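You operate a simulated robot arm through the tools that you are given. There is no shell and no other tool.

The job below is to be done with a simulated two-armed robot. You get a single attempt, and the scene is never put back.

JOB
Grease both bearings and tighten the belt till the needle shows green.
Fine: switch off first and leave it off; turn each grease knob until grease shows; tighten with the red handwheel until the needle is inside the green band. The blue handwheel, speed lever, belt gate and chute flap stay as they are.

It is judged by the outcome, as a careful person would: the job done as asked, and still so three seconds after it is handed in. It fails if anything else is knocked over, pushed out of place, dropped, spilled or broken.

ROBOT AND FRAMES
Two 7-joint arms with fingered hands on one trunk, on a base that drives. Base frame: it is fixed to the floor where the robot stands at the start and does not move with it; the origin is under the middle of the robot, x ahead of it, y to its left, z up. Lengths are in mm, angles in degrees, forces in N, time in s.
The left shoulder is at the start at [46, 125, 1151], the right one opposite. With the tool pointing down near the work surface each hand reaches from about 380 to 820 mm from the robot's upright axis, wherever it stands, measured 20 degrees to its own side. Places, roughly: belt gate [3100, 3000, 1000]; blue handwheel [1700, 2300, 800]; chute flap [1200, 2600, 700]; head bearing [3500, 2800, 1000]; head grease knob [3500, 2800, 1000]; main switch [700, 2200, 1100]; red handwheel [3400, 2700, 800]; speed lever [600, 2100, 1100]; tail bearing [1700, 2300, 1000]; tail grease knob [1700, 2300, 1000]; tension gauge [3400, 2700, 1000]. Payload 4 kg a hand.
The TCP of each hand is the grasp point between the finger pads, 29 mm short of the fingertips. In the tool frame z runs along the fingers and y along their closing line. Largest opening 100 mm; the body of the gripper starts 34 mm behind the TCP. The gripper is a hand of 5 fingers: y runs from the thumb to the fingers, the wrist lies at [-15, -105, -177] in the tool frame, and closing takes about 1.5 s.
Orientation is told as [roll, pitch, yaw] about the base's x, y, z axes, in that order, counted from this pose: with the fingers straight down and the wrist toward the robot, the tool's x, y and z point along [0, 1, 0], [1, 0, 0] and [0, 0, -1] of the base frame.

CONTROLS
- The arms move only by the tool send_rows. It takes "left_rows", "right_rows" or both (then of equal length, played together; a hand with none holds still); each is a list of rows, each a list of 2 entries, a list of its own where there are three numbers: the shift along the base's x, y, z in mm, then the turn, a rotation vector about the base's x, y, z in degrees. In form: [[[tx, ty, tz], [ax, ay, az]], ...]. A call has 1 to 20 rows; each row shifts and turns the commanded pose from where the row before left it. "left_gripper" and "right_gripper" are, for a hand that has rows, the closure, from 0 (fully open) to 1 (shut), set as the call begins (left out, the last holds). Rows are played at 5 a second. More than 50 mm and 8.6 degrees between two rows, or a gripper value outside its range, and nothing of the call is played. A pose out of reach is approached as far as the arm can. The call stops where the force on the tool passes 40 N (or 10 N more than at its start, if that is more) or the arm is blocked; 0.2 s more then pass. The fingers move at their own pace (about 45 mm/s each) and stop on an object; they squeeze with about 28 N. The grip force told is the motor's: it shows also when the fingers shut on nothing. Time passes only in rows, and 0.2 s behind the last, so rows that do not move let the fingers close. It gives the time, the measured TCP pose, the force on the tool (base axes), the opening and the grip force at its end, in the units of the frame above (readings bear some noise), with the torque about the TCP (base axes, N m) and any sound that the robot's microphone picked up, and new pictures: "views" is both (left out), scene, wrist or none (wrist: the cameras of the hands that moved).
- Cameras (640 x 400 px; columns grow to the right, rows downward): "scene" is now at [151.7, 9.1, 1301.9]; the picture's right is [0.08, -1.00, 0.00], its down [-0.34, -0.03, -0.94] and it looks along [0.94, 0.07, -0.34] (base axes); focal length 253 px, centre (320, 200). "left" rides on the left gripper at [-66, -86, -121] in its tool frame; the picture's right is [-0.76, -0.31, 0.58], its down [0.59, -0.70, 0.40] and it looks along [0.28, 0.64, 0.71] (tool axes); focal length 247 px, centre (320, 200). "right" rides on the right gripper at [66, -86, -121] in its tool frame; the picture's right is [-0.76, 0.31, -0.58], its down [-0.59, -0.70, 0.40] and it looks along [-0.28, 0.64, 0.71] (tool axes); focal length 247 px, centre (320, 200). There is no depth. A picture from a camera that has moved, and an enlarged one, comes with that camera's place and axes in the base frame and with its lens.
- raise_lower(by): slides the trunk up (or, below 0, down) by that many mm; the arms and the scene camera ride with it, the base frame stays. It gives what a move gives, with no picture.
- drive_base(legs): drives the robot by 1 to 6 legs, each [ahead, turn to the left] in mm and degrees, along the robot's own axes; the way and the turn of a leg run together, so that a leg with both is an arc; at most 1500 mm and 180 degrees a leg. The arms and the cameras ride along, it lands a little off, and it stops where it bumps. It gives what a move gives, and a new picture of the scene camera.
- move_fingers(index, middle, ring, little, thumb_bend, thumb_turn, hand): sets how far each is bent, from 0 (flat) to 100 (curled in); at 30 the hand is open as for a grip, at 70 the pads meet at the TCP. One left out holds its place. A second passes; each finger stops where it meets its share of the squeeze, and holds until it gets a number again. A gripper value or a shape takes the hand back. It gives what a move gives, with no picture; readings hold the bend of each and the force on index, middle, ring, little, thumb and palm. thumb_turn goes from beside the hand (0) to across from the fingers (100), as for a grip.
- grasp_type(shape, hand): the hand has 5 fingers and takes this shape, open, in about a second: jaw (thumb against the fingers, like two jaws); tri (thumb and two fingers); tip (a fingertip pinch); poke (one finger out to press); point (the index stretched); flat (the hand flat); cup (the hand cupped); fist (a fist). The gripper value then closes the fingers along that shape, each until it touches; the sizes above hold for jaw. It gives what a move gives, with no picture.
- aim_head(pan, tilt): turns the head with the scene camera to pan (to the left, within 80 degrees either way) and tilt (down, from -29 to 69), counted from straight ahead of the robot. It gives what a move gives, and a new picture of the scene camera.
- zoom(camera, box): a new picture of the part [left, top, right, bottom] of that camera's present view, enlarged. It takes no simulated time.
- close_job(): hands the job in; it is judged then, once.

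Places have to be worked out from the pictures, the camera data and where the tool is seen. Open the grippers and draw the arms clear of the work before you hand the job in, unless the task says otherwise.

The tools are called after "Emit:" as name(argument=value, ...) on one line, values as JSON. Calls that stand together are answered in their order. send_rows: Moves the arms, as the interface text tells. Its arguments: {"type":"object","properties":{"left_rows":{"type":"array","items":{"type":"array"}},"left_gripper":{"type":"number"},"right_rows":{"type":"array","items":{"type":"array"}},"right_gripper":{"type":"number"},"views":{"type":"string","enum":["both","scene","wrist","none"]}},"required":[]} The other tools are called the same way: raise_lower (by) slides the trunk up or down; grasp_type (shape, hand) gives the hand a shape; move_fingers (index, middle, ring, little, thumb_bend, thumb_turn, hand) moves the fingers one by one; drive_base (legs) drives the base; aim_head (pan, tilt) turns the head that bears the scene camera; zoom (camera, box) takes an enlarged picture of a part of a camera's view; close_job () hands the job in.

At the start:

```text
t: 0.0
left_tool_pos: [575.8, 269.5, 1237.7]
left_tool_rot: [0.0, 0.0, 0.0]
left_ft_force: [-0.8, 0.6, -0.1]
left_ft_torque: [0.04, 0.0, 0.0]
left_finger_gap: 99.8
left_finger_force: 0.1
left_shape: jaw
left_bend: [30.0, 30.0, 30.0, 30.0, 30.0, 98.0]
left_finger forces: [0.0, 0.1, 0.0, 0.1, 0.0, 0.1]
right_tool_pos: [487.3, -186.1, 1233.5]
right_tool_rot: [0.0, 0.0, 0.1]
right_ft_force: [-0.8, -0.4, 0.3]
right_ft_torque: [-0.03, 0.02, -0.01]
right_finger_gap: 100.0
right_finger_force: 0.0
right_shape: jaw
right_bend: [30.0, 30.0, 30.0, 30.0, 30.0, 98.0]
right_finger forces: [0.0, 0.1, 0.0, 0.0, 0.0, 0.1]
trunk travel left (down, up): [-350.0, 397.0]
robot x, y, heading: [-1.5, -2.5, 0.1]
head pan, tilt: [4.6, 19.7]
```

scene: 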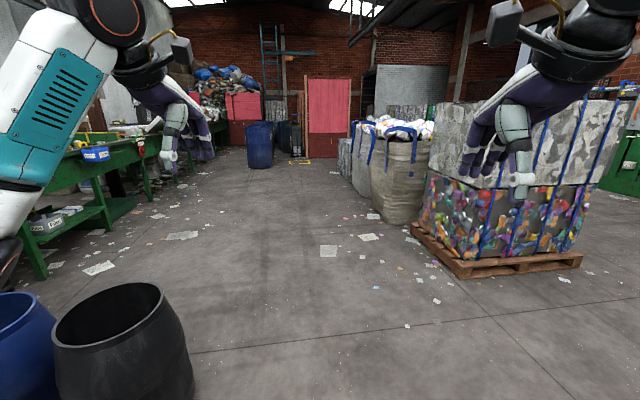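
right: 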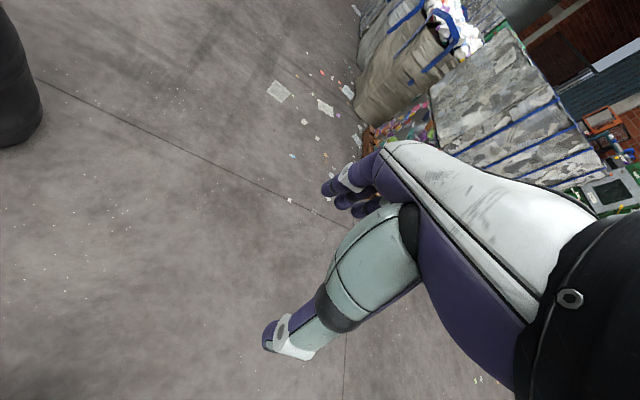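
left: 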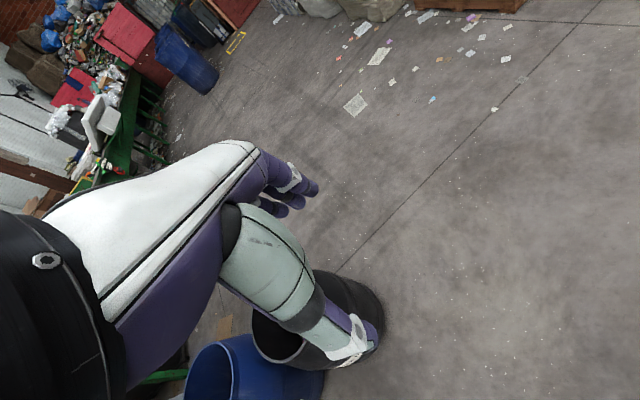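

The picture shows the conveyor line off to the left, partly hidden by the left arm. I'll turn the head left to look at the area where the switch and the lever should be.

Emit:
aim_head(pan=65, tilt=10)

```text
t: 1.3
left_tool_pos: [576.3, 267.8, 1236.6]
left_tool_rot: [0.0, 0.0, 0.0]
left_ft_force: [0.1, -0.2, -1.0]
left_ft_torque: [0.02, -0.02, 0.02]
left_finger_gap: 100.0
left_finger_force: 0.1
left_shape: jaw
left_bend: [30.0, 30.0, 30.0, 30.0, 30.0, 98.0]
left_finger forces: [0.0, 0.0, 0.0, 0.0, 0.0, 0.0]
right_tool_pos: [487.0, -185.1, 1234.1]
right_tool_rot: [-0.1, 0.0, 0.0]
right_ft_force: [-0.5, -0.2, -0.4]
right_ft_torque: [0.01, 0.02, 0.02]
right_finger_gap: 99.9
right_finger_force: 0.0
right_shape: jaw
right_bend: [30.0, 30.0, 30.0, 30.0, 30.0, 98.0]
right_finger forces: [0.0, 0.0, 0.0, 0.0, 0.0, 0.0]
trunk travel left (down, up): [-350.0, 397.0]
robot x, y, heading: [-2.0, 0.5, 0.2]
head pan, tilt: [65.0, 10.0]
camera scene: at [98.2, 86.0, 1317.6], right [0.91, -0.42, 0.0], down [-0.07, -0.16, -0.98], along [0.42, 0.89, -0.17], focal length 253 px, centre (320, 200)
```

scene: 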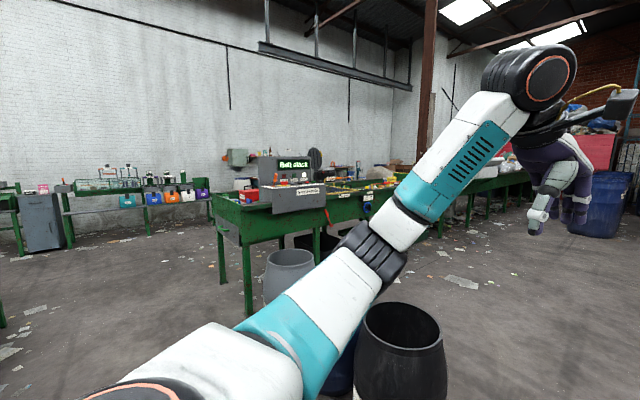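

A control box with a lit sign stands at the near end of a green table. I'll zoom in on it and on the line beyond.

Emit:
zoom(camera="scene", box=[210, 130, 370, 230])

Emit:
zoom(camera="scene", box=[320, 140, 560, 290])

```text
4.00 times, centred on (290, 180) of scene
camera zoom: at [98.2, 86.0, 1317.6], right [0.91, -0.42, 0.0], down [-0.07, -0.16, -0.98], along [0.42, 0.89, -0.17], focal length 1014 px, centre (440, 280)
```

zoom: 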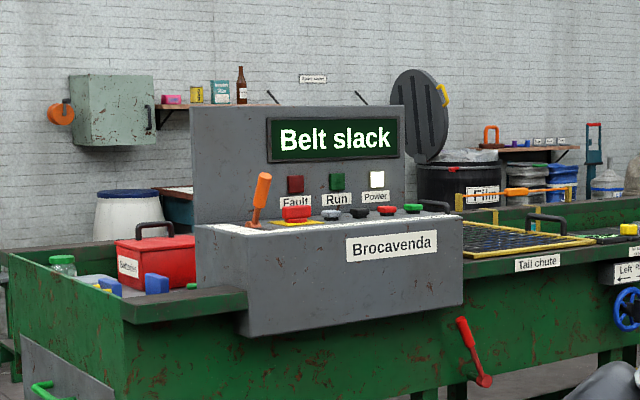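

```text
2.67 times, centred on (440, 215) of scene
camera zoom: at [98.2, 86.0, 1317.6], right [0.91, -0.42, 0.0], down [-0.07, -0.16, -0.98], along [0.42, 0.89, -0.17], focal length 676 px, centre (0, 160)
```

zoom: 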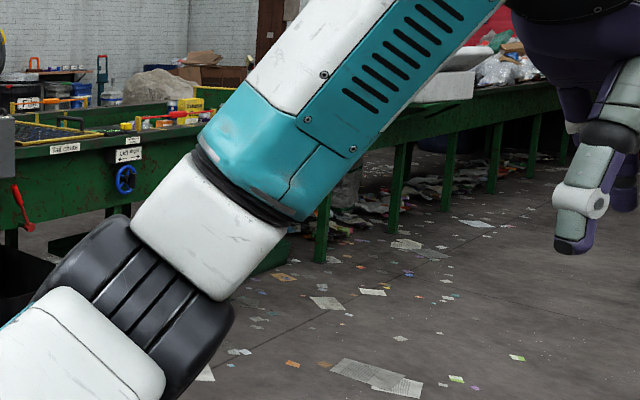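

The console (Fault/Run/Power lamps, an orange lever, buttons) sits at the left end. Black and blue barrels stand near [660, 640] with their rims at about 770 high, below my hands, so I'll turn in place to face the line.

Emit:
drive_base(legs=[[0, 80]])

Emit:
aim_head(pan=0, tilt=20)

```text
t: 5.2
left_tool_pos: [-166.8, 612.3, 1236.7]
left_tool_rot: [-0.1, 0.1, 80.1]
left_ft_force: [-0.5, 0.0, -0.2]
left_ft_torque: [0.01, -0.01, 0.03]
left_finger_gap: 99.9
left_finger_force: 0.0
left_shape: jaw
left_bend: [30.0, 30.0, 30.0, 30.0, 30.0, 98.0]
left_finger forces: [0.0, 0.0, 0.0, 0.1, 0.0, 0.0]
right_tool_pos: [265.5, 447.4, 1233.4]
right_tool_rot: [0.0, 0.0, 80.2]
right_ft_force: [-0.8, -0.4, 0.5]
right_ft_torque: [0.0, 0.0, 0.02]
right_finger_gap: 99.8
right_finger_force: 0.1
right_shape: jaw
right_bend: [30.0, 30.0, 30.0, 30.0, 30.0, 98.0]
right_finger forces: [0.0, 0.0, 0.1, 0.0, 0.0, 0.0]
trunk travel left (down, up): [-350.0, 397.0]
robot x, y, heading: [-1.2, 1.0, 80.2]
head pan, tilt: [65.0, 10.0]
camera scene: at [-65.1, 111.4, 1317.6], right [0.57, 0.82, 0.0], down [0.14, -0.1, -0.98], along [-0.81, 0.56, -0.17], focal length 253 px, centre (320, 200)
```

scene: 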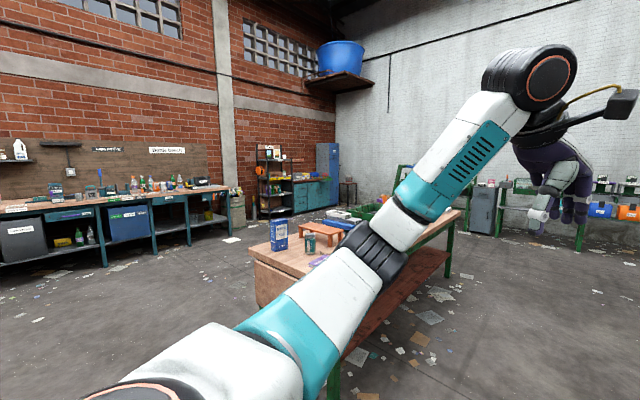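

```text
t: 6.6
left_tool_pos: [-166.7, 612.7, 1237.5]
left_tool_rot: [0.0, 0.0, 80.2]
left_ft_force: [-0.1, 0.0, 0.9]
left_ft_torque: [0.04, -0.02, -0.02]
left_finger_gap: 99.6
left_finger_force: 0.0
left_shape: jaw
left_bend: [30.0, 30.0, 30.0, 30.0, 30.0, 98.0]
left_finger forces: [0.1, 0.0, 0.1, 0.0, 0.0, 0.0]
right_tool_pos: [264.8, 447.5, 1233.6]
right_tool_rot: [0.0, 0.0, 80.2]
right_ft_force: [-0.4, -0.7, -0.4]
right_ft_torque: [0.04, -0.03, 0.0]
right_finger_gap: 99.7
right_finger_force: 0.0
right_shape: jaw
right_bend: [30.0, 30.0, 30.0, 30.0, 30.0, 98.0]
right_finger forces: [0.1, 0.0, 0.1, 0.0, 0.1, 0.0]
trunk travel left (down, up): [-350.0, 397.0]
robot x, y, heading: [-0.7, -3.9, 80.3]
head pan, tilt: [0.0, 20.0]
camera scene: at [27.1, 150.1, 1301.4], right [0.99, -0.17, 0.0], down [-0.06, -0.34, -0.94], along [0.16, 0.93, -0.34], focal length 253 px, centre (320, 200)
```

scene: 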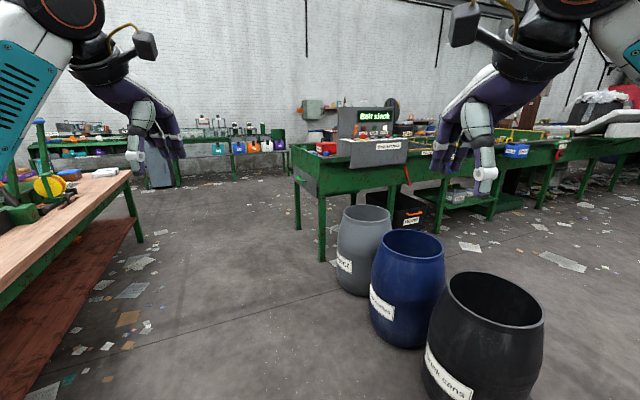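

Three barrels (grey, blue, black) stand in a row in front of the console, roughly from [630, 1720] to [860, 830]. I'll go round them on the right: turn to heading about 10, drive out, then turn back to face the line.

Emit:
drive_base(legs=[[0, -70], [1450, 0], [0, 80]])

```text
t: 20.2
left_tool_pos: [1125.2, 835.1, 1237.6]
left_tool_rot: [0.1, 0.0, 90.0]
left_ft_force: [-0.1, 0.5, 0.4]
left_ft_torque: [0.02, 0.0, 0.01]
left_finger_gap: 99.8
left_finger_force: 0.0
left_shape: jaw
left_bend: [30.0, 30.0, 30.0, 30.0, 30.0, 98.0]
left_finger forces: [0.0, 0.0, 0.1, 0.1, 0.0, 0.0]
right_tool_pos: [1578.6, 746.1, 1234.2]
right_tool_rot: [-0.1, 0.1, 89.9]
right_ft_force: [0.0, -0.3, -1.2]
right_ft_torque: [0.0, -0.02, -0.02]
right_finger_gap: 99.9
right_finger_force: 0.1
right_shape: jaw
right_bend: [30.0, 30.0, 30.0, 30.0, 30.0, 98.0]
right_finger forces: [0.0, 0.1, 0.1, 0.0, 0.0, 0.0]
trunk travel left (down, up): [-350.0, 397.0]
robot x, y, heading: [1396.5, 257.2, 89.8]
head pan, tilt: [0.0, 20.0]
camera scene: at [1393.8, 411.9, 1301.3], right [1.0, 0.0, 0.0], down [0.0, -0.34, -0.94], along [0.0, 0.94, -0.34], focal length 253 px, centre (320, 200)
```

scene: 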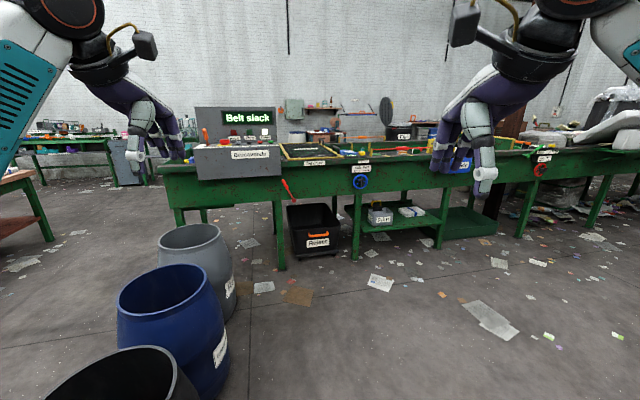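

Now I'm at about [1396, 257] facing the line, with the barrels clear on my left. I'll zoom on the console and the tail end to identify the switch, knobs and handwheels.

Emit:
zoom(camera="scene", box=[180, 90, 308, 170])

Emit:
zoom(camera="scene", box=[280, 120, 408, 200])

Emit:
zoom(camera="scene", box=[480, 100, 640, 200])

```text
5.00 times, centred on (244, 130) of scene
camera zoom: at [1393.8, 411.9, 1301.3], right [1.0, 0.0, 0.0], down [0.0, -0.34, -0.94], along [0.0, 0.94, -0.34], focal length 1267 px, centre (700, 550)
```

zoom: 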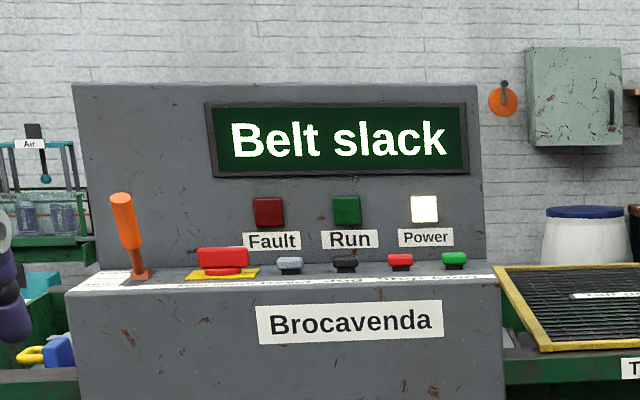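

```text
5.00 times, centred on (344, 160) of scene
camera zoom: at [1393.8, 411.9, 1301.3], right [1.0, 0.0, 0.0], down [0.0, -0.34, -0.94], along [0.0, 0.94, -0.34], focal length 1267 px, centre (200, 400)
```

zoom: 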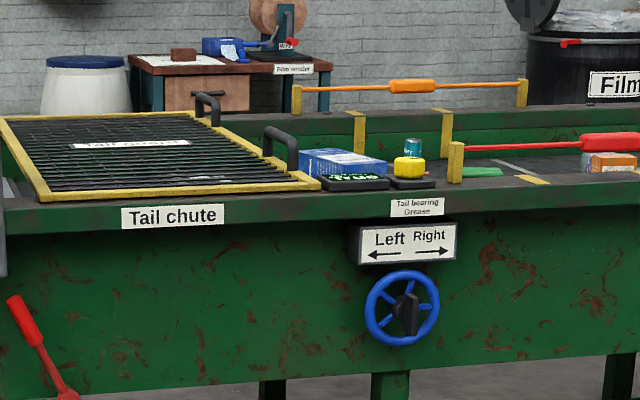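

```text
4.00 times, centred on (560, 150) of scene
camera zoom: at [1393.8, 411.9, 1301.3], right [1.0, 0.0, 0.0], down [0.0, -0.34, -0.94], along [0.0, 0.94, -0.34], focal length 1014 px, centre (-640, 400)
```

zoom: 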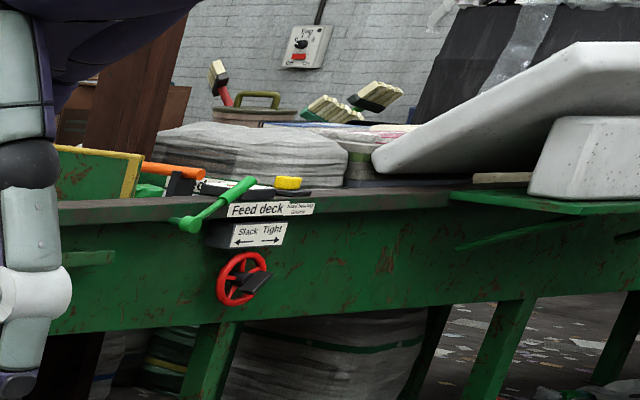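

The red rocker on the yellow plate near [735, 2190, 1080] looks like the main switch, next to the orange speed lever near [610, 2190, 1160]. The tail grease knob is the yellow cap near [1700, 2285, 990]. I'll drive straight ahead, keeping clear of the barrels, and look again.

Emit:
drive_base(legs=[[1000, 0]])

Emit:
aim_head(pan=38, tilt=25)

```text
t: 25.4
left_tool_pos: [1146.9, 1833.0, 1236.7]
left_tool_rot: [0.0, 0.1, 88.8]
left_ft_force: [1.1, 0.5, 0.5]
left_ft_torque: [-0.02, 0.04, -0.02]
left_finger_gap: 99.8
left_finger_force: 0.1
left_shape: jaw
left_bend: [30.0, 30.0, 30.0, 30.0, 30.0, 98.0]
left_finger forces: [0.1, 0.0, 0.1, 0.0, 0.0, 0.0]
right_tool_pos: [1597.9, 1734.0, 1234.4]
right_tool_rot: [-0.1, -0.1, 88.9]
right_ft_force: [-0.6, -0.4, 0.2]
right_ft_torque: [-0.02, 0.01, -0.04]
right_finger_gap: 99.9
right_finger_force: 0.1
right_shape: jaw
right_bend: [30.0, 30.0, 30.0, 30.0, 30.0, 98.0]
right_finger forces: [0.0, 0.0, 0.1, 0.0, 0.0, 0.0]
trunk travel left (down, up): [-350.0, 397.0]
robot x, y, heading: [1402.4, 1252.2, 89.1]
head pan, tilt: [0.0, 20.0]
camera scene: at [1407.1, 1403.9, 1301.3], right [1.0, -0.02, 0.0], down [-0.01, -0.34, -0.94], along [0.02, 0.94, -0.34], focal length 253 px, centre (320, 200)
```

scene: 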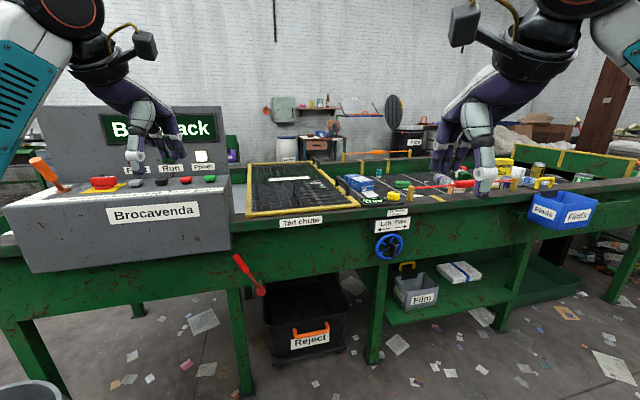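

```text
t: 26.4
left_tool_pos: [1146.3, 1831.4, 1237.2]
left_tool_rot: [0.0, 0.0, 88.8]
left_ft_force: [0.1, -0.7, -0.6]
left_ft_torque: [-0.03, -0.01, 0.02]
left_finger_gap: 99.8
left_finger_force: 0.0
left_shape: jaw
left_bend: [30.0, 30.0, 30.0, 30.0, 30.0, 98.0]
left_finger forces: [0.1, 0.1, 0.1, 0.0, 0.1, 0.1]
right_tool_pos: [1598.0, 1733.0, 1232.8]
right_tool_rot: [0.0, 0.0, 88.9]
right_ft_force: [-1.1, 0.0, 0.1]
right_ft_torque: [0.01, 0.02, 0.01]
right_finger_gap: 99.8
right_finger_force: 0.0
right_shape: jaw
right_bend: [30.0, 30.0, 30.0, 30.0, 30.0, 98.0]
right_finger forces: [0.0, 0.0, 0.0, 0.0, 0.0, 0.0]
trunk travel left (down, up): [-350.0, 397.0]
robot x, y, heading: [1403.0, 1249.7, 88.9]
head pan, tilt: [38.0, 25.0]
camera scene: at [1350.0, 1384.2, 1293.3], right [0.8, 0.6, 0.0], down [0.25, -0.34, -0.91], along [-0.54, 0.73, -0.42], focal length 253 px, centre (320, 200)
```

scene: 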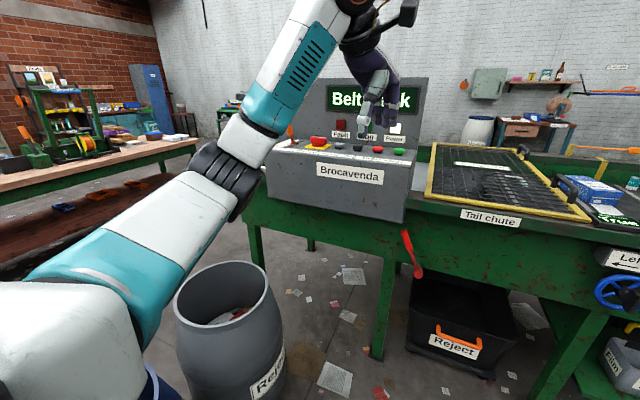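

Emit:
zoom(camera="scene", box=[260, 110, 420, 210])

```text
4.00 times, centred on (340, 160) of scene
camera zoom: at [1350.0, 1384.2, 1293.3], right [0.8, 0.6, 0.0], down [0.25, -0.34, -0.91], along [-0.54, 0.73, -0.42], focal length 1014 px, centre (240, 360)
```

zoom: 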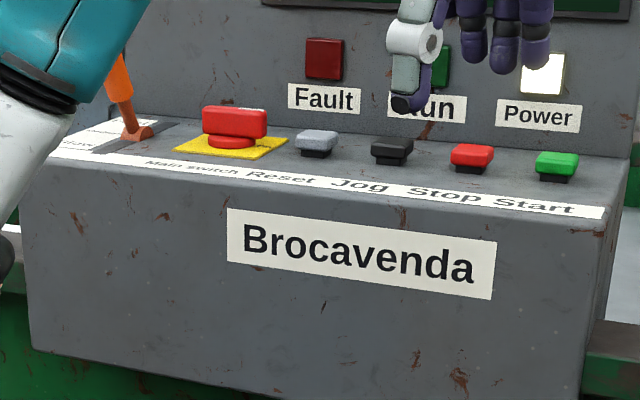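

The labels read Speed, Main switch, Reset, Jog, Stop and Start. The main switch is a red rotary bar on a round base over a yellow plate, which I triangulate to about [724, 2218, 1073]. I'll turn and drive to about [1200, 1680], with the grey barrel about 340 mm clear to my left.

Emit:
drive_base(legs=[[0, 26], [460, 0]])

Emit:
aim_head(pan=10, tilt=25)

```text
t: 30.5
left_tool_pos: [734.4, 2075.5, 1237.4]
left_tool_rot: [0.0, 0.0, 114.4]
left_ft_force: [0.0, 0.4, 0.2]
left_ft_torque: [0.01, -0.03, -0.02]
left_finger_gap: 100.4
left_finger_force: 0.1
left_shape: jaw
left_bend: [30.0, 30.0, 30.0, 30.0, 30.0, 98.0]
left_finger forces: [0.0, 0.0, 0.0, 0.1, 0.0, 0.0]
right_tool_pos: [1184.2, 2180.6, 1234.3]
right_tool_rot: [0.0, 0.1, 114.4]
right_ft_force: [-0.9, -0.4, -0.5]
right_ft_torque: [-0.03, -0.01, 0.01]
right_finger_gap: 99.9
right_finger_force: 0.1
right_shape: jaw
right_bend: [30.0, 30.0, 30.0, 30.0, 30.0, 98.0]
right_finger forces: [0.0, 0.0, 0.1, 0.0, 0.1, 0.1]
trunk travel left (down, up): [-350.0, 397.0]
robot x, y, heading: [1217.0, 1661.3, 114.5]
head pan, tilt: [38.0, 25.0]
camera scene: at [1112.8, 1758.3, 1293.2], right [0.46, 0.89, 0.0], down [0.38, -0.2, -0.91], along [-0.8, 0.42, -0.42], focal length 253 px, centre (320, 200)
```

scene: 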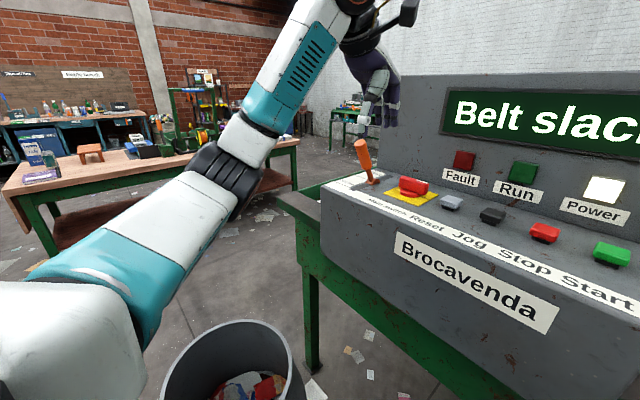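

```text
t: 31.4
left_tool_pos: [735.4, 2074.8, 1236.8]
left_tool_rot: [0.0, 0.0, 114.4]
left_ft_force: [0.0, 0.4, 0.3]
left_ft_torque: [0.0, 0.0, 0.02]
left_finger_gap: 99.6
left_finger_force: 0.1
left_shape: jaw
left_bend: [30.0, 30.0, 30.0, 30.0, 30.0, 98.0]
left_finger forces: [0.0, 0.1, 0.0, 0.0, 0.0, 0.0]
right_tool_pos: [1184.6, 2180.8, 1234.2]
right_tool_rot: [0.0, 0.0, 114.5]
right_ft_force: [0.2, 0.3, 0.9]
right_ft_torque: [0.0, -0.01, -0.04]
right_finger_gap: 99.8
right_finger_force: 0.0
right_shape: jaw
right_bend: [30.0, 30.0, 30.0, 30.0, 30.0, 98.0]
right_finger forces: [0.0, 0.0, 0.0, 0.0, 0.0, 0.0]
trunk travel left (down, up): [-350.0, 397.0]
robot x, y, heading: [1217.5, 1658.9, 114.8]
head pan, tilt: [10.0, 25.0]
camera scene: at [1142.6, 1791.0, 1293.3], right [0.82, 0.57, 0.0], down [0.24, -0.35, -0.91], along [-0.51, 0.75, -0.42], focal length 253 px, centre (320, 200)
```

scene: 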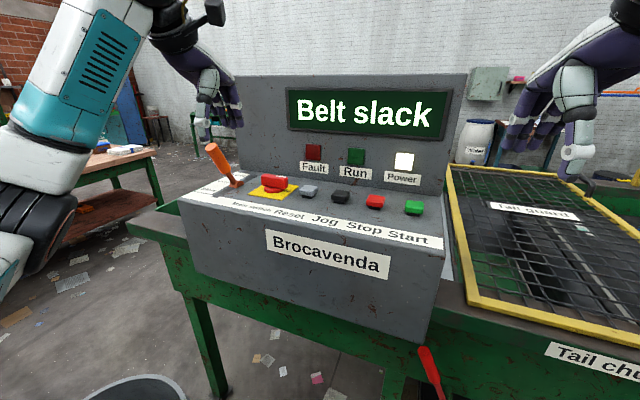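

Emit:
zoom(camera="scene", box=[200, 130, 328, 210])

Emit:
zoom(camera="left", box=[0, 0, 640, 400])

```text
5.00 times, centred on (264, 170) of scene
camera zoom: at [1142.6, 1791.0, 1293.3], right [0.82, 0.57, 0.0], down [0.24, -0.35, -0.91], along [-0.51, 0.75, -0.42], focal length 1267 px, centre (600, 350)
```

zoom: 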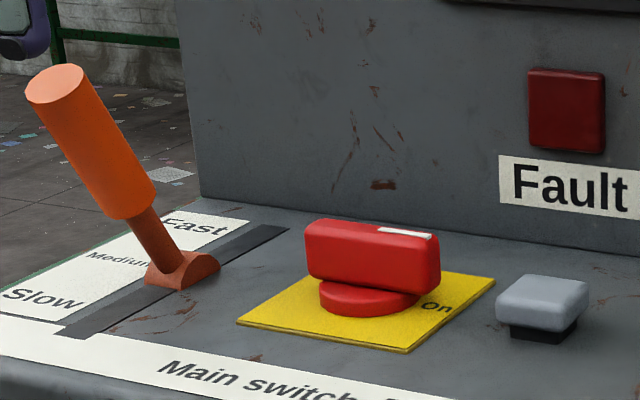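

```text
1.00 times, centred on (320, 200) of left (not enlarged: the box is as wide or as high as the picture)
camera zoom: at [830.6, 2023.6, 1358.5], right [0.82, 0.03, -0.58], down [-0.25, -0.88, -0.4], along [-0.52, 0.47, -0.71], focal length 247 px, centre (320, 200)
```

zoom: 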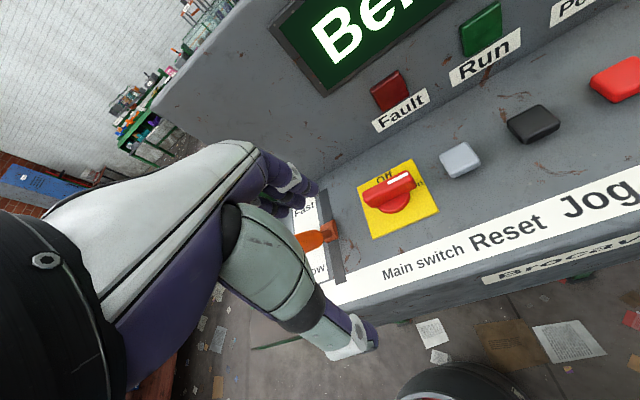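

The switch has a white index mark on its bar. I'll zoom the left wrist camera on the yellow plate to read the marks.

Emit:
zoom(camera="left", box=[340, 140, 468, 220])

Emit:
zoom(camera="left", box=[250, 150, 410, 250])

```text
5.00 times, centred on (404, 180) of left
camera zoom: at [830.6, 2023.6, 1358.5], right [0.82, 0.03, -0.58], down [-0.25, -0.88, -0.4], along [-0.52, 0.47, -0.71], focal length 1235 px, centre (-100, 300)
```

zoom: 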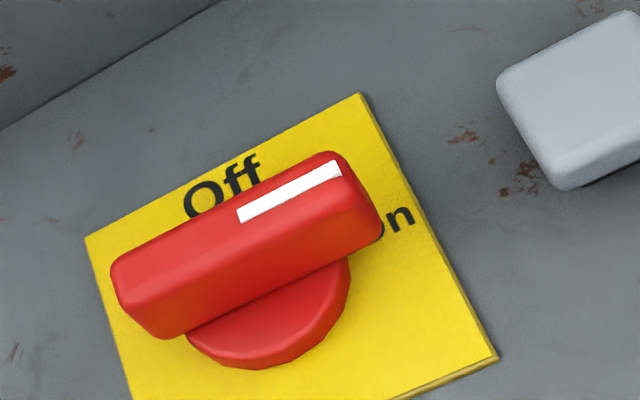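

```text
4.00 times, centred on (330, 200) of left
camera zoom: at [830.6, 2023.6, 1358.5], right [0.82, 0.03, -0.58], down [-0.25, -0.88, -0.4], along [-0.52, 0.47, -0.71], focal length 988 px, centre (280, 200)
```

zoom: 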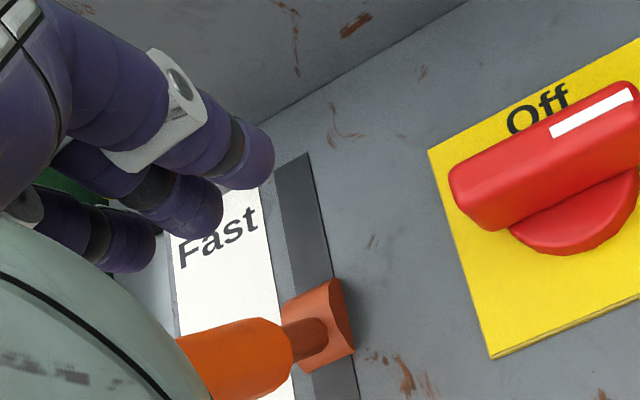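

The index now points to "On" at the right, and "Off" is on the far side, so the bar has to turn 90° counter-clockwise seen from above. The bar is centred near [736, 2198, 1076] and the plate is at about 1053. I'll half-close the left hand and bring it high above the switch, squared to the bar.

Emit:
send_rows(left_rows=[[[0, 0, 0], [0, 0, -3.4]], [[0, 30, 0], [0, 0, -3.4]], [[0, 30, 0], [0, 0, -3.3]], [[0, 30, 0], [0, 0, 0]], [[0, 32, 0], [0, 0, 0]], [[0, 0, 0], [0, 0, 0]]], left_gripper=0.5)

```text
t: 32.8
left_tool_pos: [734.4, 2196.2, 1235.7]
left_tool_rot: [0.0, 0.0, 104.2]
left_ft_force: [0.1, 0.1, -0.6]
left_ft_torque: [-0.01, 0.02, 0.02]
left_finger_gap: 50.2
left_finger_force: 0.1
left_shape: jaw
left_bend: [41.0, 42.0, 74.0, 49.0, 35.0, 100.0]
left_finger forces: [0.0, 0.0, 0.0, 0.1, 0.0, 0.0]
right_tool_pos: [1184.9, 2180.2, 1234.2]
right_tool_rot: [0.0, 0.1, 114.4]
right_ft_force: [0.1, -0.7, -0.8]
right_ft_torque: [-0.02, 0.01, 0.01]
right_finger_gap: 99.9
right_finger_force: 0.0
right_shape: jaw
right_bend: [30.0, 30.0, 30.0, 30.0, 30.0, 98.0]
right_finger forces: [0.1, 0.0, 0.0, 0.1, 0.1, 0.1]
trunk travel left (down, up): [-350.0, 397.0]
robot x, y, heading: [1218.4, 1660.6, 114.4]
head pan, tilt: [10.0, 25.0]
camera scene: at [1142.4, 1790.8, 1293.3], right [0.82, 0.57, 0.0], down [0.24, -0.35, -0.91], along [-0.51, 0.75, -0.42], focal length 253 px, centre (320, 200)
camera left: at [820.0, 2128.8, 1357.2], right [0.81, -0.11, -0.58], down [-0.4, -0.83, -0.4], along [-0.43, 0.55, -0.71], focal length 247 px, centre (320, 200)
```

scene: 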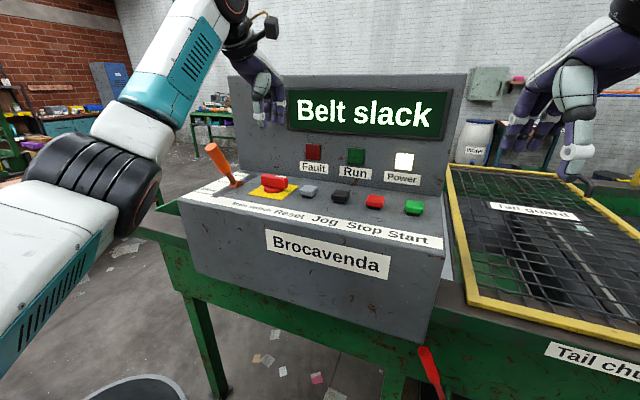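
left: 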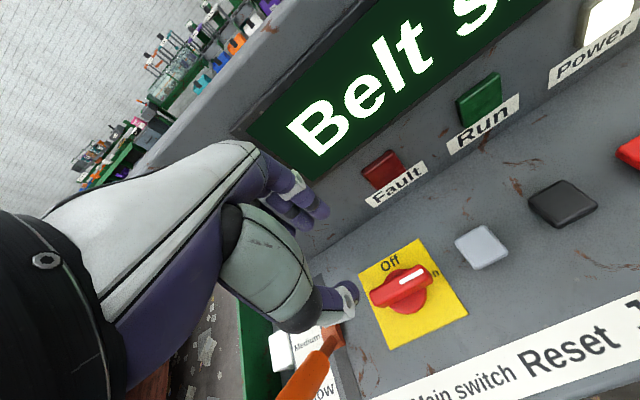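

The hand is above the switch. I'll zoom the wrist camera to check alignment between the TCP's plumb point and the bar.

Emit:
zoom(camera="left", box=[290, 180, 482, 300])

Emit:
zoom(camera="left", box=[350, 230, 478, 310])

Emit:
zoom(camera="scene", box=[180, 50, 340, 210])

```text
3.33 times, centred on (386, 240) of left
camera zoom: at [820.0, 2128.8, 1357.2], right [0.81, -0.11, -0.58], down [-0.4, -0.83, -0.4], along [-0.43, 0.55, -0.71], focal length 823 px, centre (100, 67)
```

zoom: 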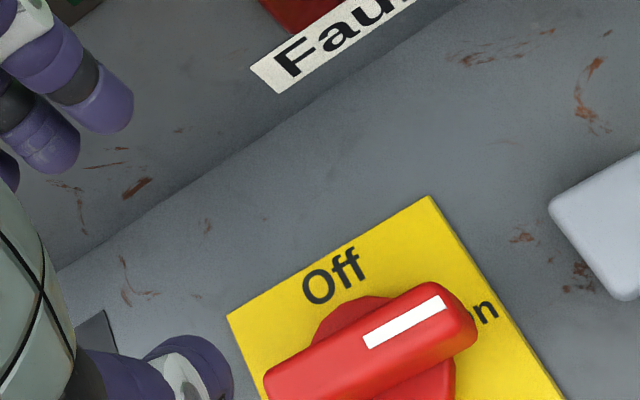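

```text
5.00 times, centred on (414, 270) of left
camera zoom: at [820.0, 2128.8, 1357.2], right [0.81, -0.11, -0.58], down [-0.4, -0.83, -0.4], along [-0.43, 0.55, -0.71], focal length 1235 px, centre (-150, -150)
```

zoom: 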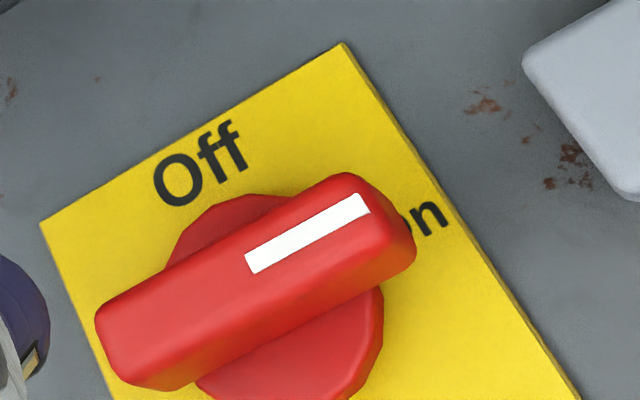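

```text
2.50 times, centred on (260, 130) of scene
camera zoom: at [1142.4, 1790.8, 1293.3], right [0.82, 0.57, 0.0], down [0.24, -0.35, -0.91], along [-0.51, 0.75, -0.42], focal length 634 px, centre (470, 375)
```

zoom: 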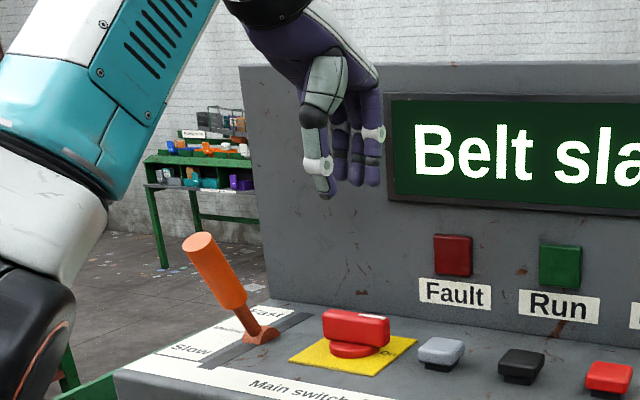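

The wrist view puts the bar's axis near [738, 2187], a few mm nearer than the TCP. I'll shift there and descend to just above the bar, then look again.

Emit:
send_rows(left_rows=[[[3, -8, -20], [0, 0, 0]], [[0, 0, -25], [0, 0, 0]], [[0, 0, -25], [0, 0, 0]], [[0, 0, -20], [0, 0, 0]], [[0, 0, -10], [0, 0, 0]], [[0, 0, 0], [0, 0, 0]]])

Emit:
zoom(camera="scene", box=[180, 80, 340, 210])

Emit:
zoom(camera="left", box=[270, 170, 462, 300])

```text
t: 34.2
left_tool_pos: [738.6, 2188.7, 1136.4]
left_tool_rot: [0.0, -0.1, 104.3]
left_ft_force: [0.3, -0.5, -0.5]
left_ft_torque: [-0.02, 0.01, -0.01]
left_finger_gap: 50.4
left_finger_force: 0.2
left_shape: jaw
left_bend: [41.0, 42.0, 74.0, 49.0, 35.0, 100.0]
left_finger forces: [0.0, 0.1, 0.1, 0.0, 0.0, 0.1]
right_tool_pos: [1186.0, 2180.4, 1233.1]
right_tool_rot: [0.0, -0.1, 114.4]
right_ft_force: [-0.8, 0.0, 0.7]
right_ft_torque: [0.02, 0.02, -0.01]
right_finger_gap: 99.7
right_finger_force: 0.0
right_shape: jaw
right_bend: [30.0, 30.0, 30.0, 30.0, 30.0, 98.0]
right_finger forces: [0.0, 0.0, 0.1, 0.0, 0.0, 0.0]
trunk travel left (down, up): [-350.0, 397.0]
robot x, y, heading: [1215.1, 1660.7, 114.4]
head pan, tilt: [10.0, 25.0]
camera scene: at [1142.8, 1791.1, 1293.3], right [0.82, 0.57, 0.0], down [0.24, -0.35, -0.91], along [-0.51, 0.75, -0.42], focal length 253 px, centre (320, 200)
camera left: at [823.3, 2121.6, 1257.8], right [0.81, -0.11, -0.58], down [-0.4, -0.83, -0.4], along [-0.43, 0.55, -0.71], focal length 247 px, centre (320, 200)
```

scene: 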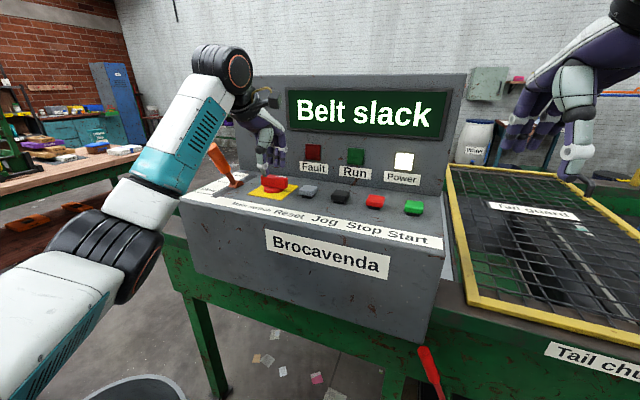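
left: 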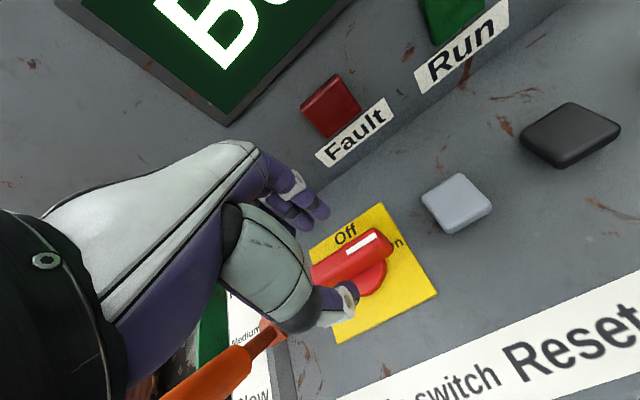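

```text
3.08 times, centred on (260, 145) of scene
camera zoom: at [1142.8, 1791.1, 1293.3], right [0.82, 0.57, 0.0], down [0.24, -0.35, -0.91], along [-0.51, 0.75, -0.42], focal length 780 px, centre (505, 369)
```

zoom: 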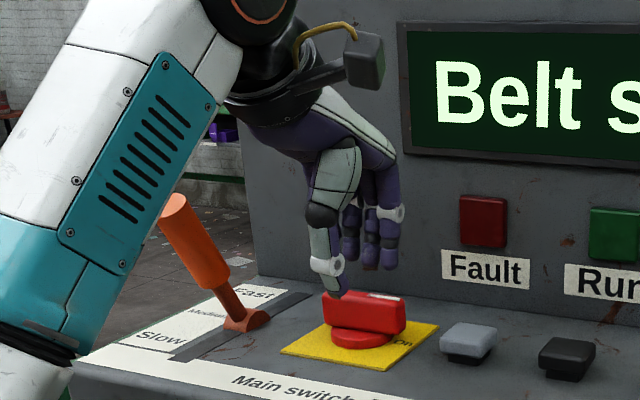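

```text
3.08 times, centred on (366, 235) of left
camera zoom: at [823.3, 2121.6, 1257.8], right [0.81, -0.11, -0.58], down [-0.4, -0.83, -0.4], along [-0.43, 0.55, -0.71], focal length 760 px, centre (178, 92)
```

zoom: 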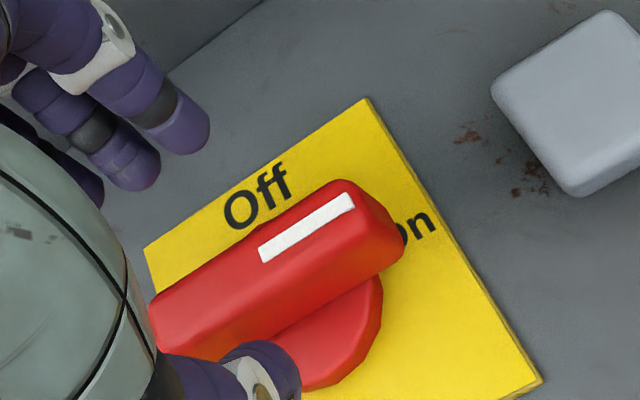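

The bar is centred within about 3 mm under the TCP and the thumb and fingers straddle it. I'll descend slowly another 40 mm, watching the force.

Emit:
send_rows(left_rows=[[[2, 0, -8], [0, 0, 0]], [[0, 0, -8], [0, 0, 0]], [[0, 0, -8], [0, 0, 0]], [[0, 0, -8], [0, 0, 0]], [[0, 0, -8], [0, 0, 0]], [[0, 0, 0], [0, 0, 0]]])

Emit:
zoom(camera="scene", box=[180, 80, 340, 210])

Emit:
zoom(camera="left", box=[270, 170, 462, 300])

```text
t: 35.6
left_tool_pos: [739.1, 2187.7, 1097.3]
left_tool_rot: [0.1, 0.1, 104.3]
left_ft_force: [0.0, -0.4, 0.0]
left_ft_torque: [-0.03, 0.02, 0.0]
left_finger_gap: 50.2
left_finger_force: 0.0
left_shape: jaw
left_bend: [41.0, 42.0, 74.0, 49.0, 35.0, 100.0]
left_finger forces: [0.1, 0.1, 0.1, 0.1, 0.0, 0.0]
right_tool_pos: [1185.0, 2181.7, 1233.4]
right_tool_rot: [-0.1, 0.1, 114.4]
right_ft_force: [0.8, -0.3, -0.7]
right_ft_torque: [0.0, -0.03, -0.01]
right_finger_gap: 99.9
right_finger_force: 0.1
right_shape: jaw
right_bend: [30.0, 30.0, 30.0, 30.0, 30.0, 98.0]
right_finger forces: [0.0, 0.0, 0.0, 0.1, 0.1, 0.1]
trunk travel left (down, up): [-350.0, 397.0]
robot x, y, heading: [1214.4, 1660.6, 114.3]
head pan, tilt: [10.0, 25.0]
camera scene: at [1142.7, 1791.1, 1293.3], right [0.82, 0.57, 0.0], down [0.24, -0.35, -0.91], along [-0.51, 0.75, -0.42], focal length 253 px, centre (320, 200)
camera left: at [824.6, 2121.6, 1218.3], right [0.81, -0.11, -0.58], down [-0.4, -0.83, -0.4], along [-0.43, 0.55, -0.71], focal length 247 px, centre (320, 200)
```

scene: 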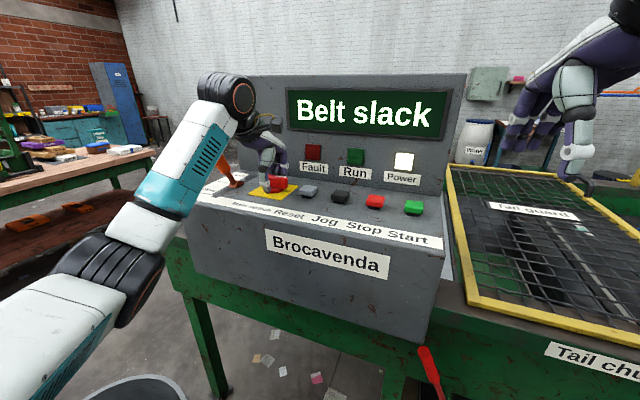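
left: 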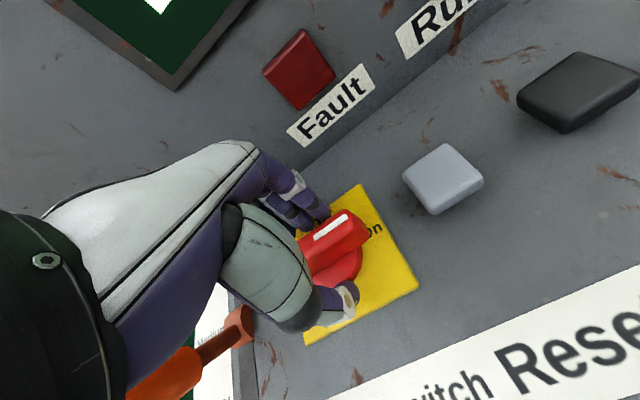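

```text
3.08 times, centred on (260, 145) of scene
camera zoom: at [1142.7, 1791.1, 1293.3], right [0.82, 0.57, 0.0], down [0.24, -0.35, -0.91], along [-0.51, 0.75, -0.42], focal length 780 px, centre (505, 369)
```

zoom: 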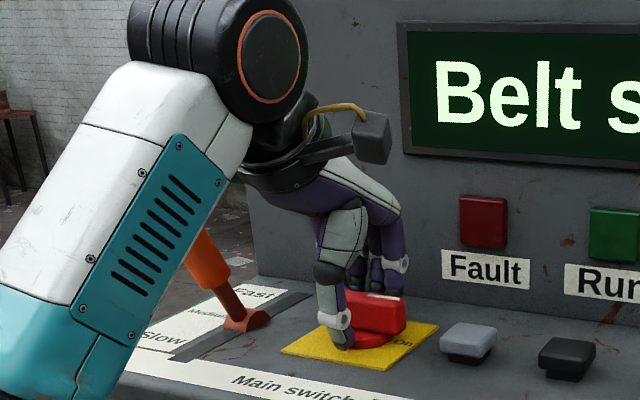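

```text
3.08 times, centred on (366, 235) of left
camera zoom: at [824.6, 2121.6, 1218.3], right [0.81, -0.11, -0.58], down [-0.4, -0.83, -0.4], along [-0.43, 0.55, -0.71], focal length 760 px, centre (178, 92)
```

zoom: 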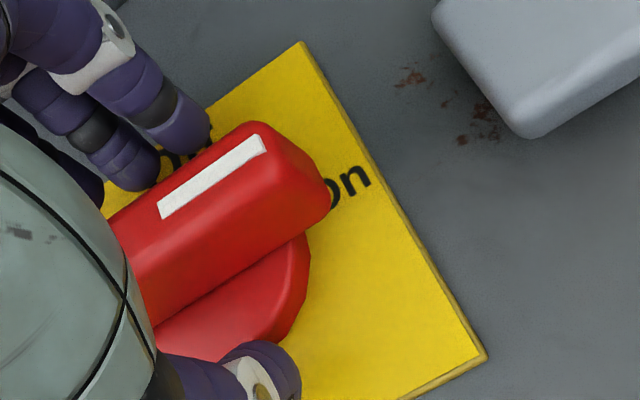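

The bar sits between thumb and fingers with the TCP on its axis. I'll close the left hand on it and wait for the fingers to settle.

Emit:
send_rows(left_rows=[[[0, 0, 0], [0, 0, 0]], [[0, 0, 0], [0, 0, 0]], [[0, 0, 0], [0, 0, 0]], [[0, 0, 0], [0, 0, 0]], [[0, 0, 0], [0, 0, 0]], [[0, 0, 0], [0, 0, 0]], [[0, 0, 0], [0, 0, 0]]], left_gripper=1.0)

Emit:
zoom(camera="scene", box=[180, 80, 340, 210])

```text
t: 37.2
left_tool_pos: [738.6, 2188.0, 1099.3]
left_tool_rot: [0.1, -0.2, 104.3]
left_ft_force: [-1.4, 0.4, 14.9]
left_ft_torque: [0.03, 0.04, 0.0]
left_finger_gap: 26.7
left_finger_force: 28.2
left_shape: jaw
left_bend: [74.0, 53.0, 73.0, 59.0, 48.0, 100.0]
left_finger forces: [18.4, 12.1, 3.5, 0.1, 24.7, 0.0]
right_tool_pos: [1185.9, 2179.9, 1234.9]
right_tool_rot: [0.0, -0.1, 114.4]
right_ft_force: [-0.5, 0.3, -1.0]
right_ft_torque: [0.0, -0.01, 0.03]
right_finger_gap: 99.8
right_finger_force: 0.1
right_shape: jaw
right_bend: [30.0, 30.0, 30.0, 30.0, 30.0, 98.0]
right_finger forces: [0.1, 0.0, 0.0, 0.1, 0.1, 0.0]
trunk travel left (down, up): [-350.0, 397.0]
robot x, y, heading: [1217.7, 1660.1, 114.3]
head pan, tilt: [10.0, 25.0]
camera scene: at [1143.5, 1790.0, 1293.5], right [0.82, 0.57, 0.0], down [0.24, -0.35, -0.91], along [-0.51, 0.75, -0.42], focal length 253 px, centre (320, 200)
camera left: at [825.3, 2120.6, 1220.0], right [0.81, -0.11, -0.58], down [-0.4, -0.83, -0.4], along [-0.43, 0.55, -0.71], focal length 247 px, centre (320, 200)
```

scene: 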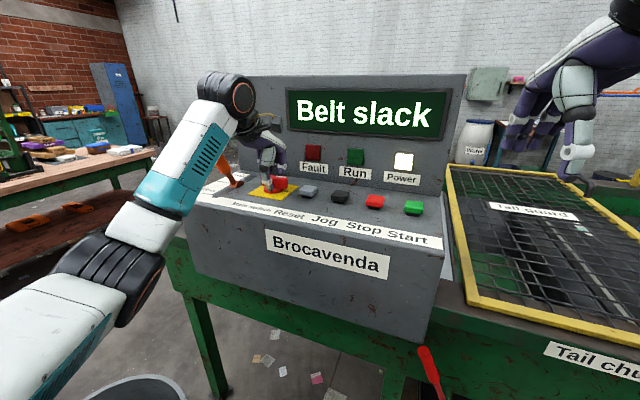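
left: 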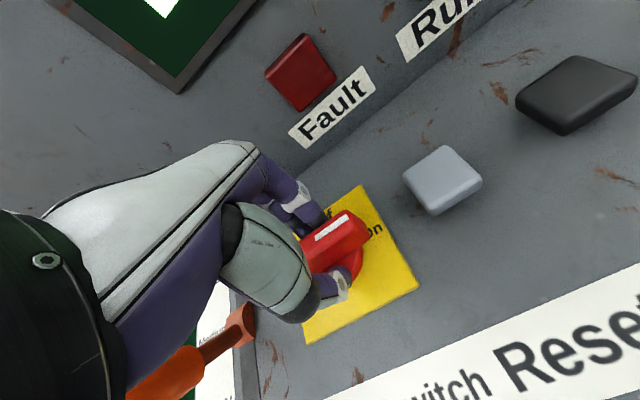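

```text
3.08 times, centred on (260, 145) of scene
camera zoom: at [1143.5, 1790.0, 1293.5], right [0.82, 0.57, 0.0], down [0.24, -0.35, -0.91], along [-0.51, 0.75, -0.42], focal length 780 px, centre (505, 369)
```

zoom: 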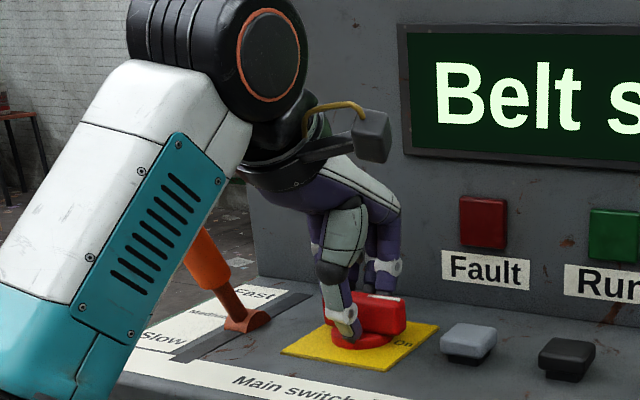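

Grip is firm (gap 27 mm, 28 N). I'll turn counter-clockwise about the bar's axis, half way first, and check the readings.

Emit:
send_rows(left_rows=[[[0, 0, 0], [0, 0, 8]], [[0, 0, 0], [0, 0, 8]], [[0, 0, 0], [0, 0, 8]], [[0, 0, 0], [0, 0, 8]], [[0, 0, 0], [0, 0, 8]], [[0, 0, 0], [0, 0, 0]]])

Emit:
zoom(camera="scene", box=[180, 80, 340, 210])

```text
t: 38.6
left_tool_pos: [740.1, 2188.8, 1099.8]
left_tool_rot: [-0.1, -0.3, 144.4]
left_ft_force: [-4.8, 9.6, 22.5]
left_ft_torque: [0.51, 0.41, -0.09]
left_finger_gap: 25.8
left_finger_force: 28.1
left_shape: jaw
left_bend: [57.0, 51.0, 73.0, 59.0, 49.0, 100.0]
left_finger forces: [28.2, 20.5, 4.4, 0.0, 20.6, 0.0]
right_tool_pos: [1186.1, 2180.2, 1233.6]
right_tool_rot: [0.0, 0.0, 114.4]
right_ft_force: [0.3, 0.2, 0.1]
right_ft_torque: [0.01, -0.03, 0.01]
right_finger_gap: 99.6
right_finger_force: 0.1
right_shape: jaw
right_bend: [30.0, 30.0, 30.0, 30.0, 30.0, 98.0]
right_finger forces: [0.0, 0.1, 0.1, 0.1, 0.0, 0.0]
trunk travel left (down, up): [-350.0, 397.0]
robot x, y, heading: [1219.3, 1662.6, 114.4]
head pan, tilt: [10.0, 25.0]
camera scene: at [1143.7, 1790.9, 1293.4], right [0.82, 0.57, 0.0], down [0.24, -0.35, -0.91], along [-0.51, 0.75, -0.42], focal length 253 px, centre (320, 200)
camera left: at [848.8, 2191.3, 1220.3], right [0.69, 0.44, -0.58], down [0.23, -0.89, -0.4], along [-0.69, 0.15, -0.71], focal length 247 px, centre (320, 200)
```

scene: 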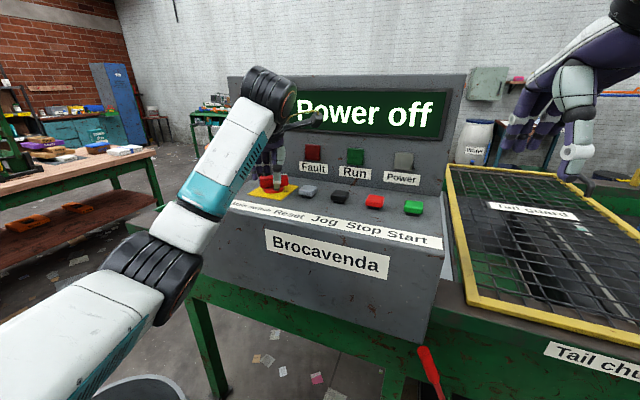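
left: 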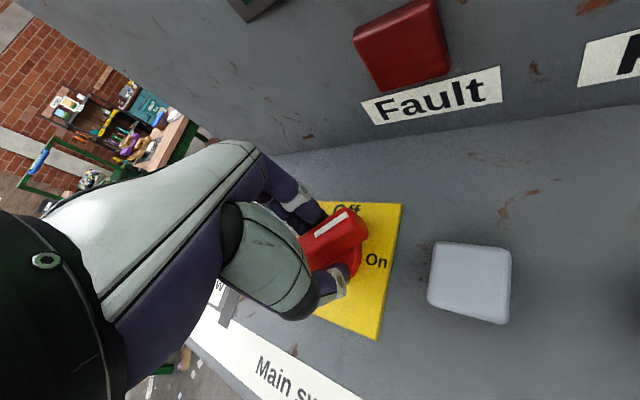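

```text
3.08 times, centred on (260, 145) of scene
camera zoom: at [1143.7, 1790.9, 1293.4], right [0.82, 0.57, 0.0], down [0.24, -0.35, -0.91], along [-0.51, 0.75, -0.42], focal length 780 px, centre (505, 369)
```

zoom: 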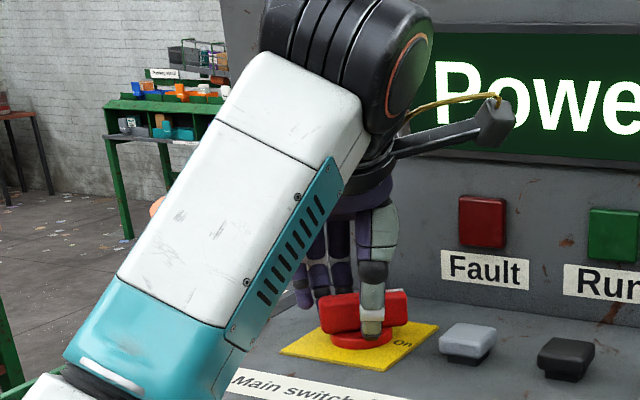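

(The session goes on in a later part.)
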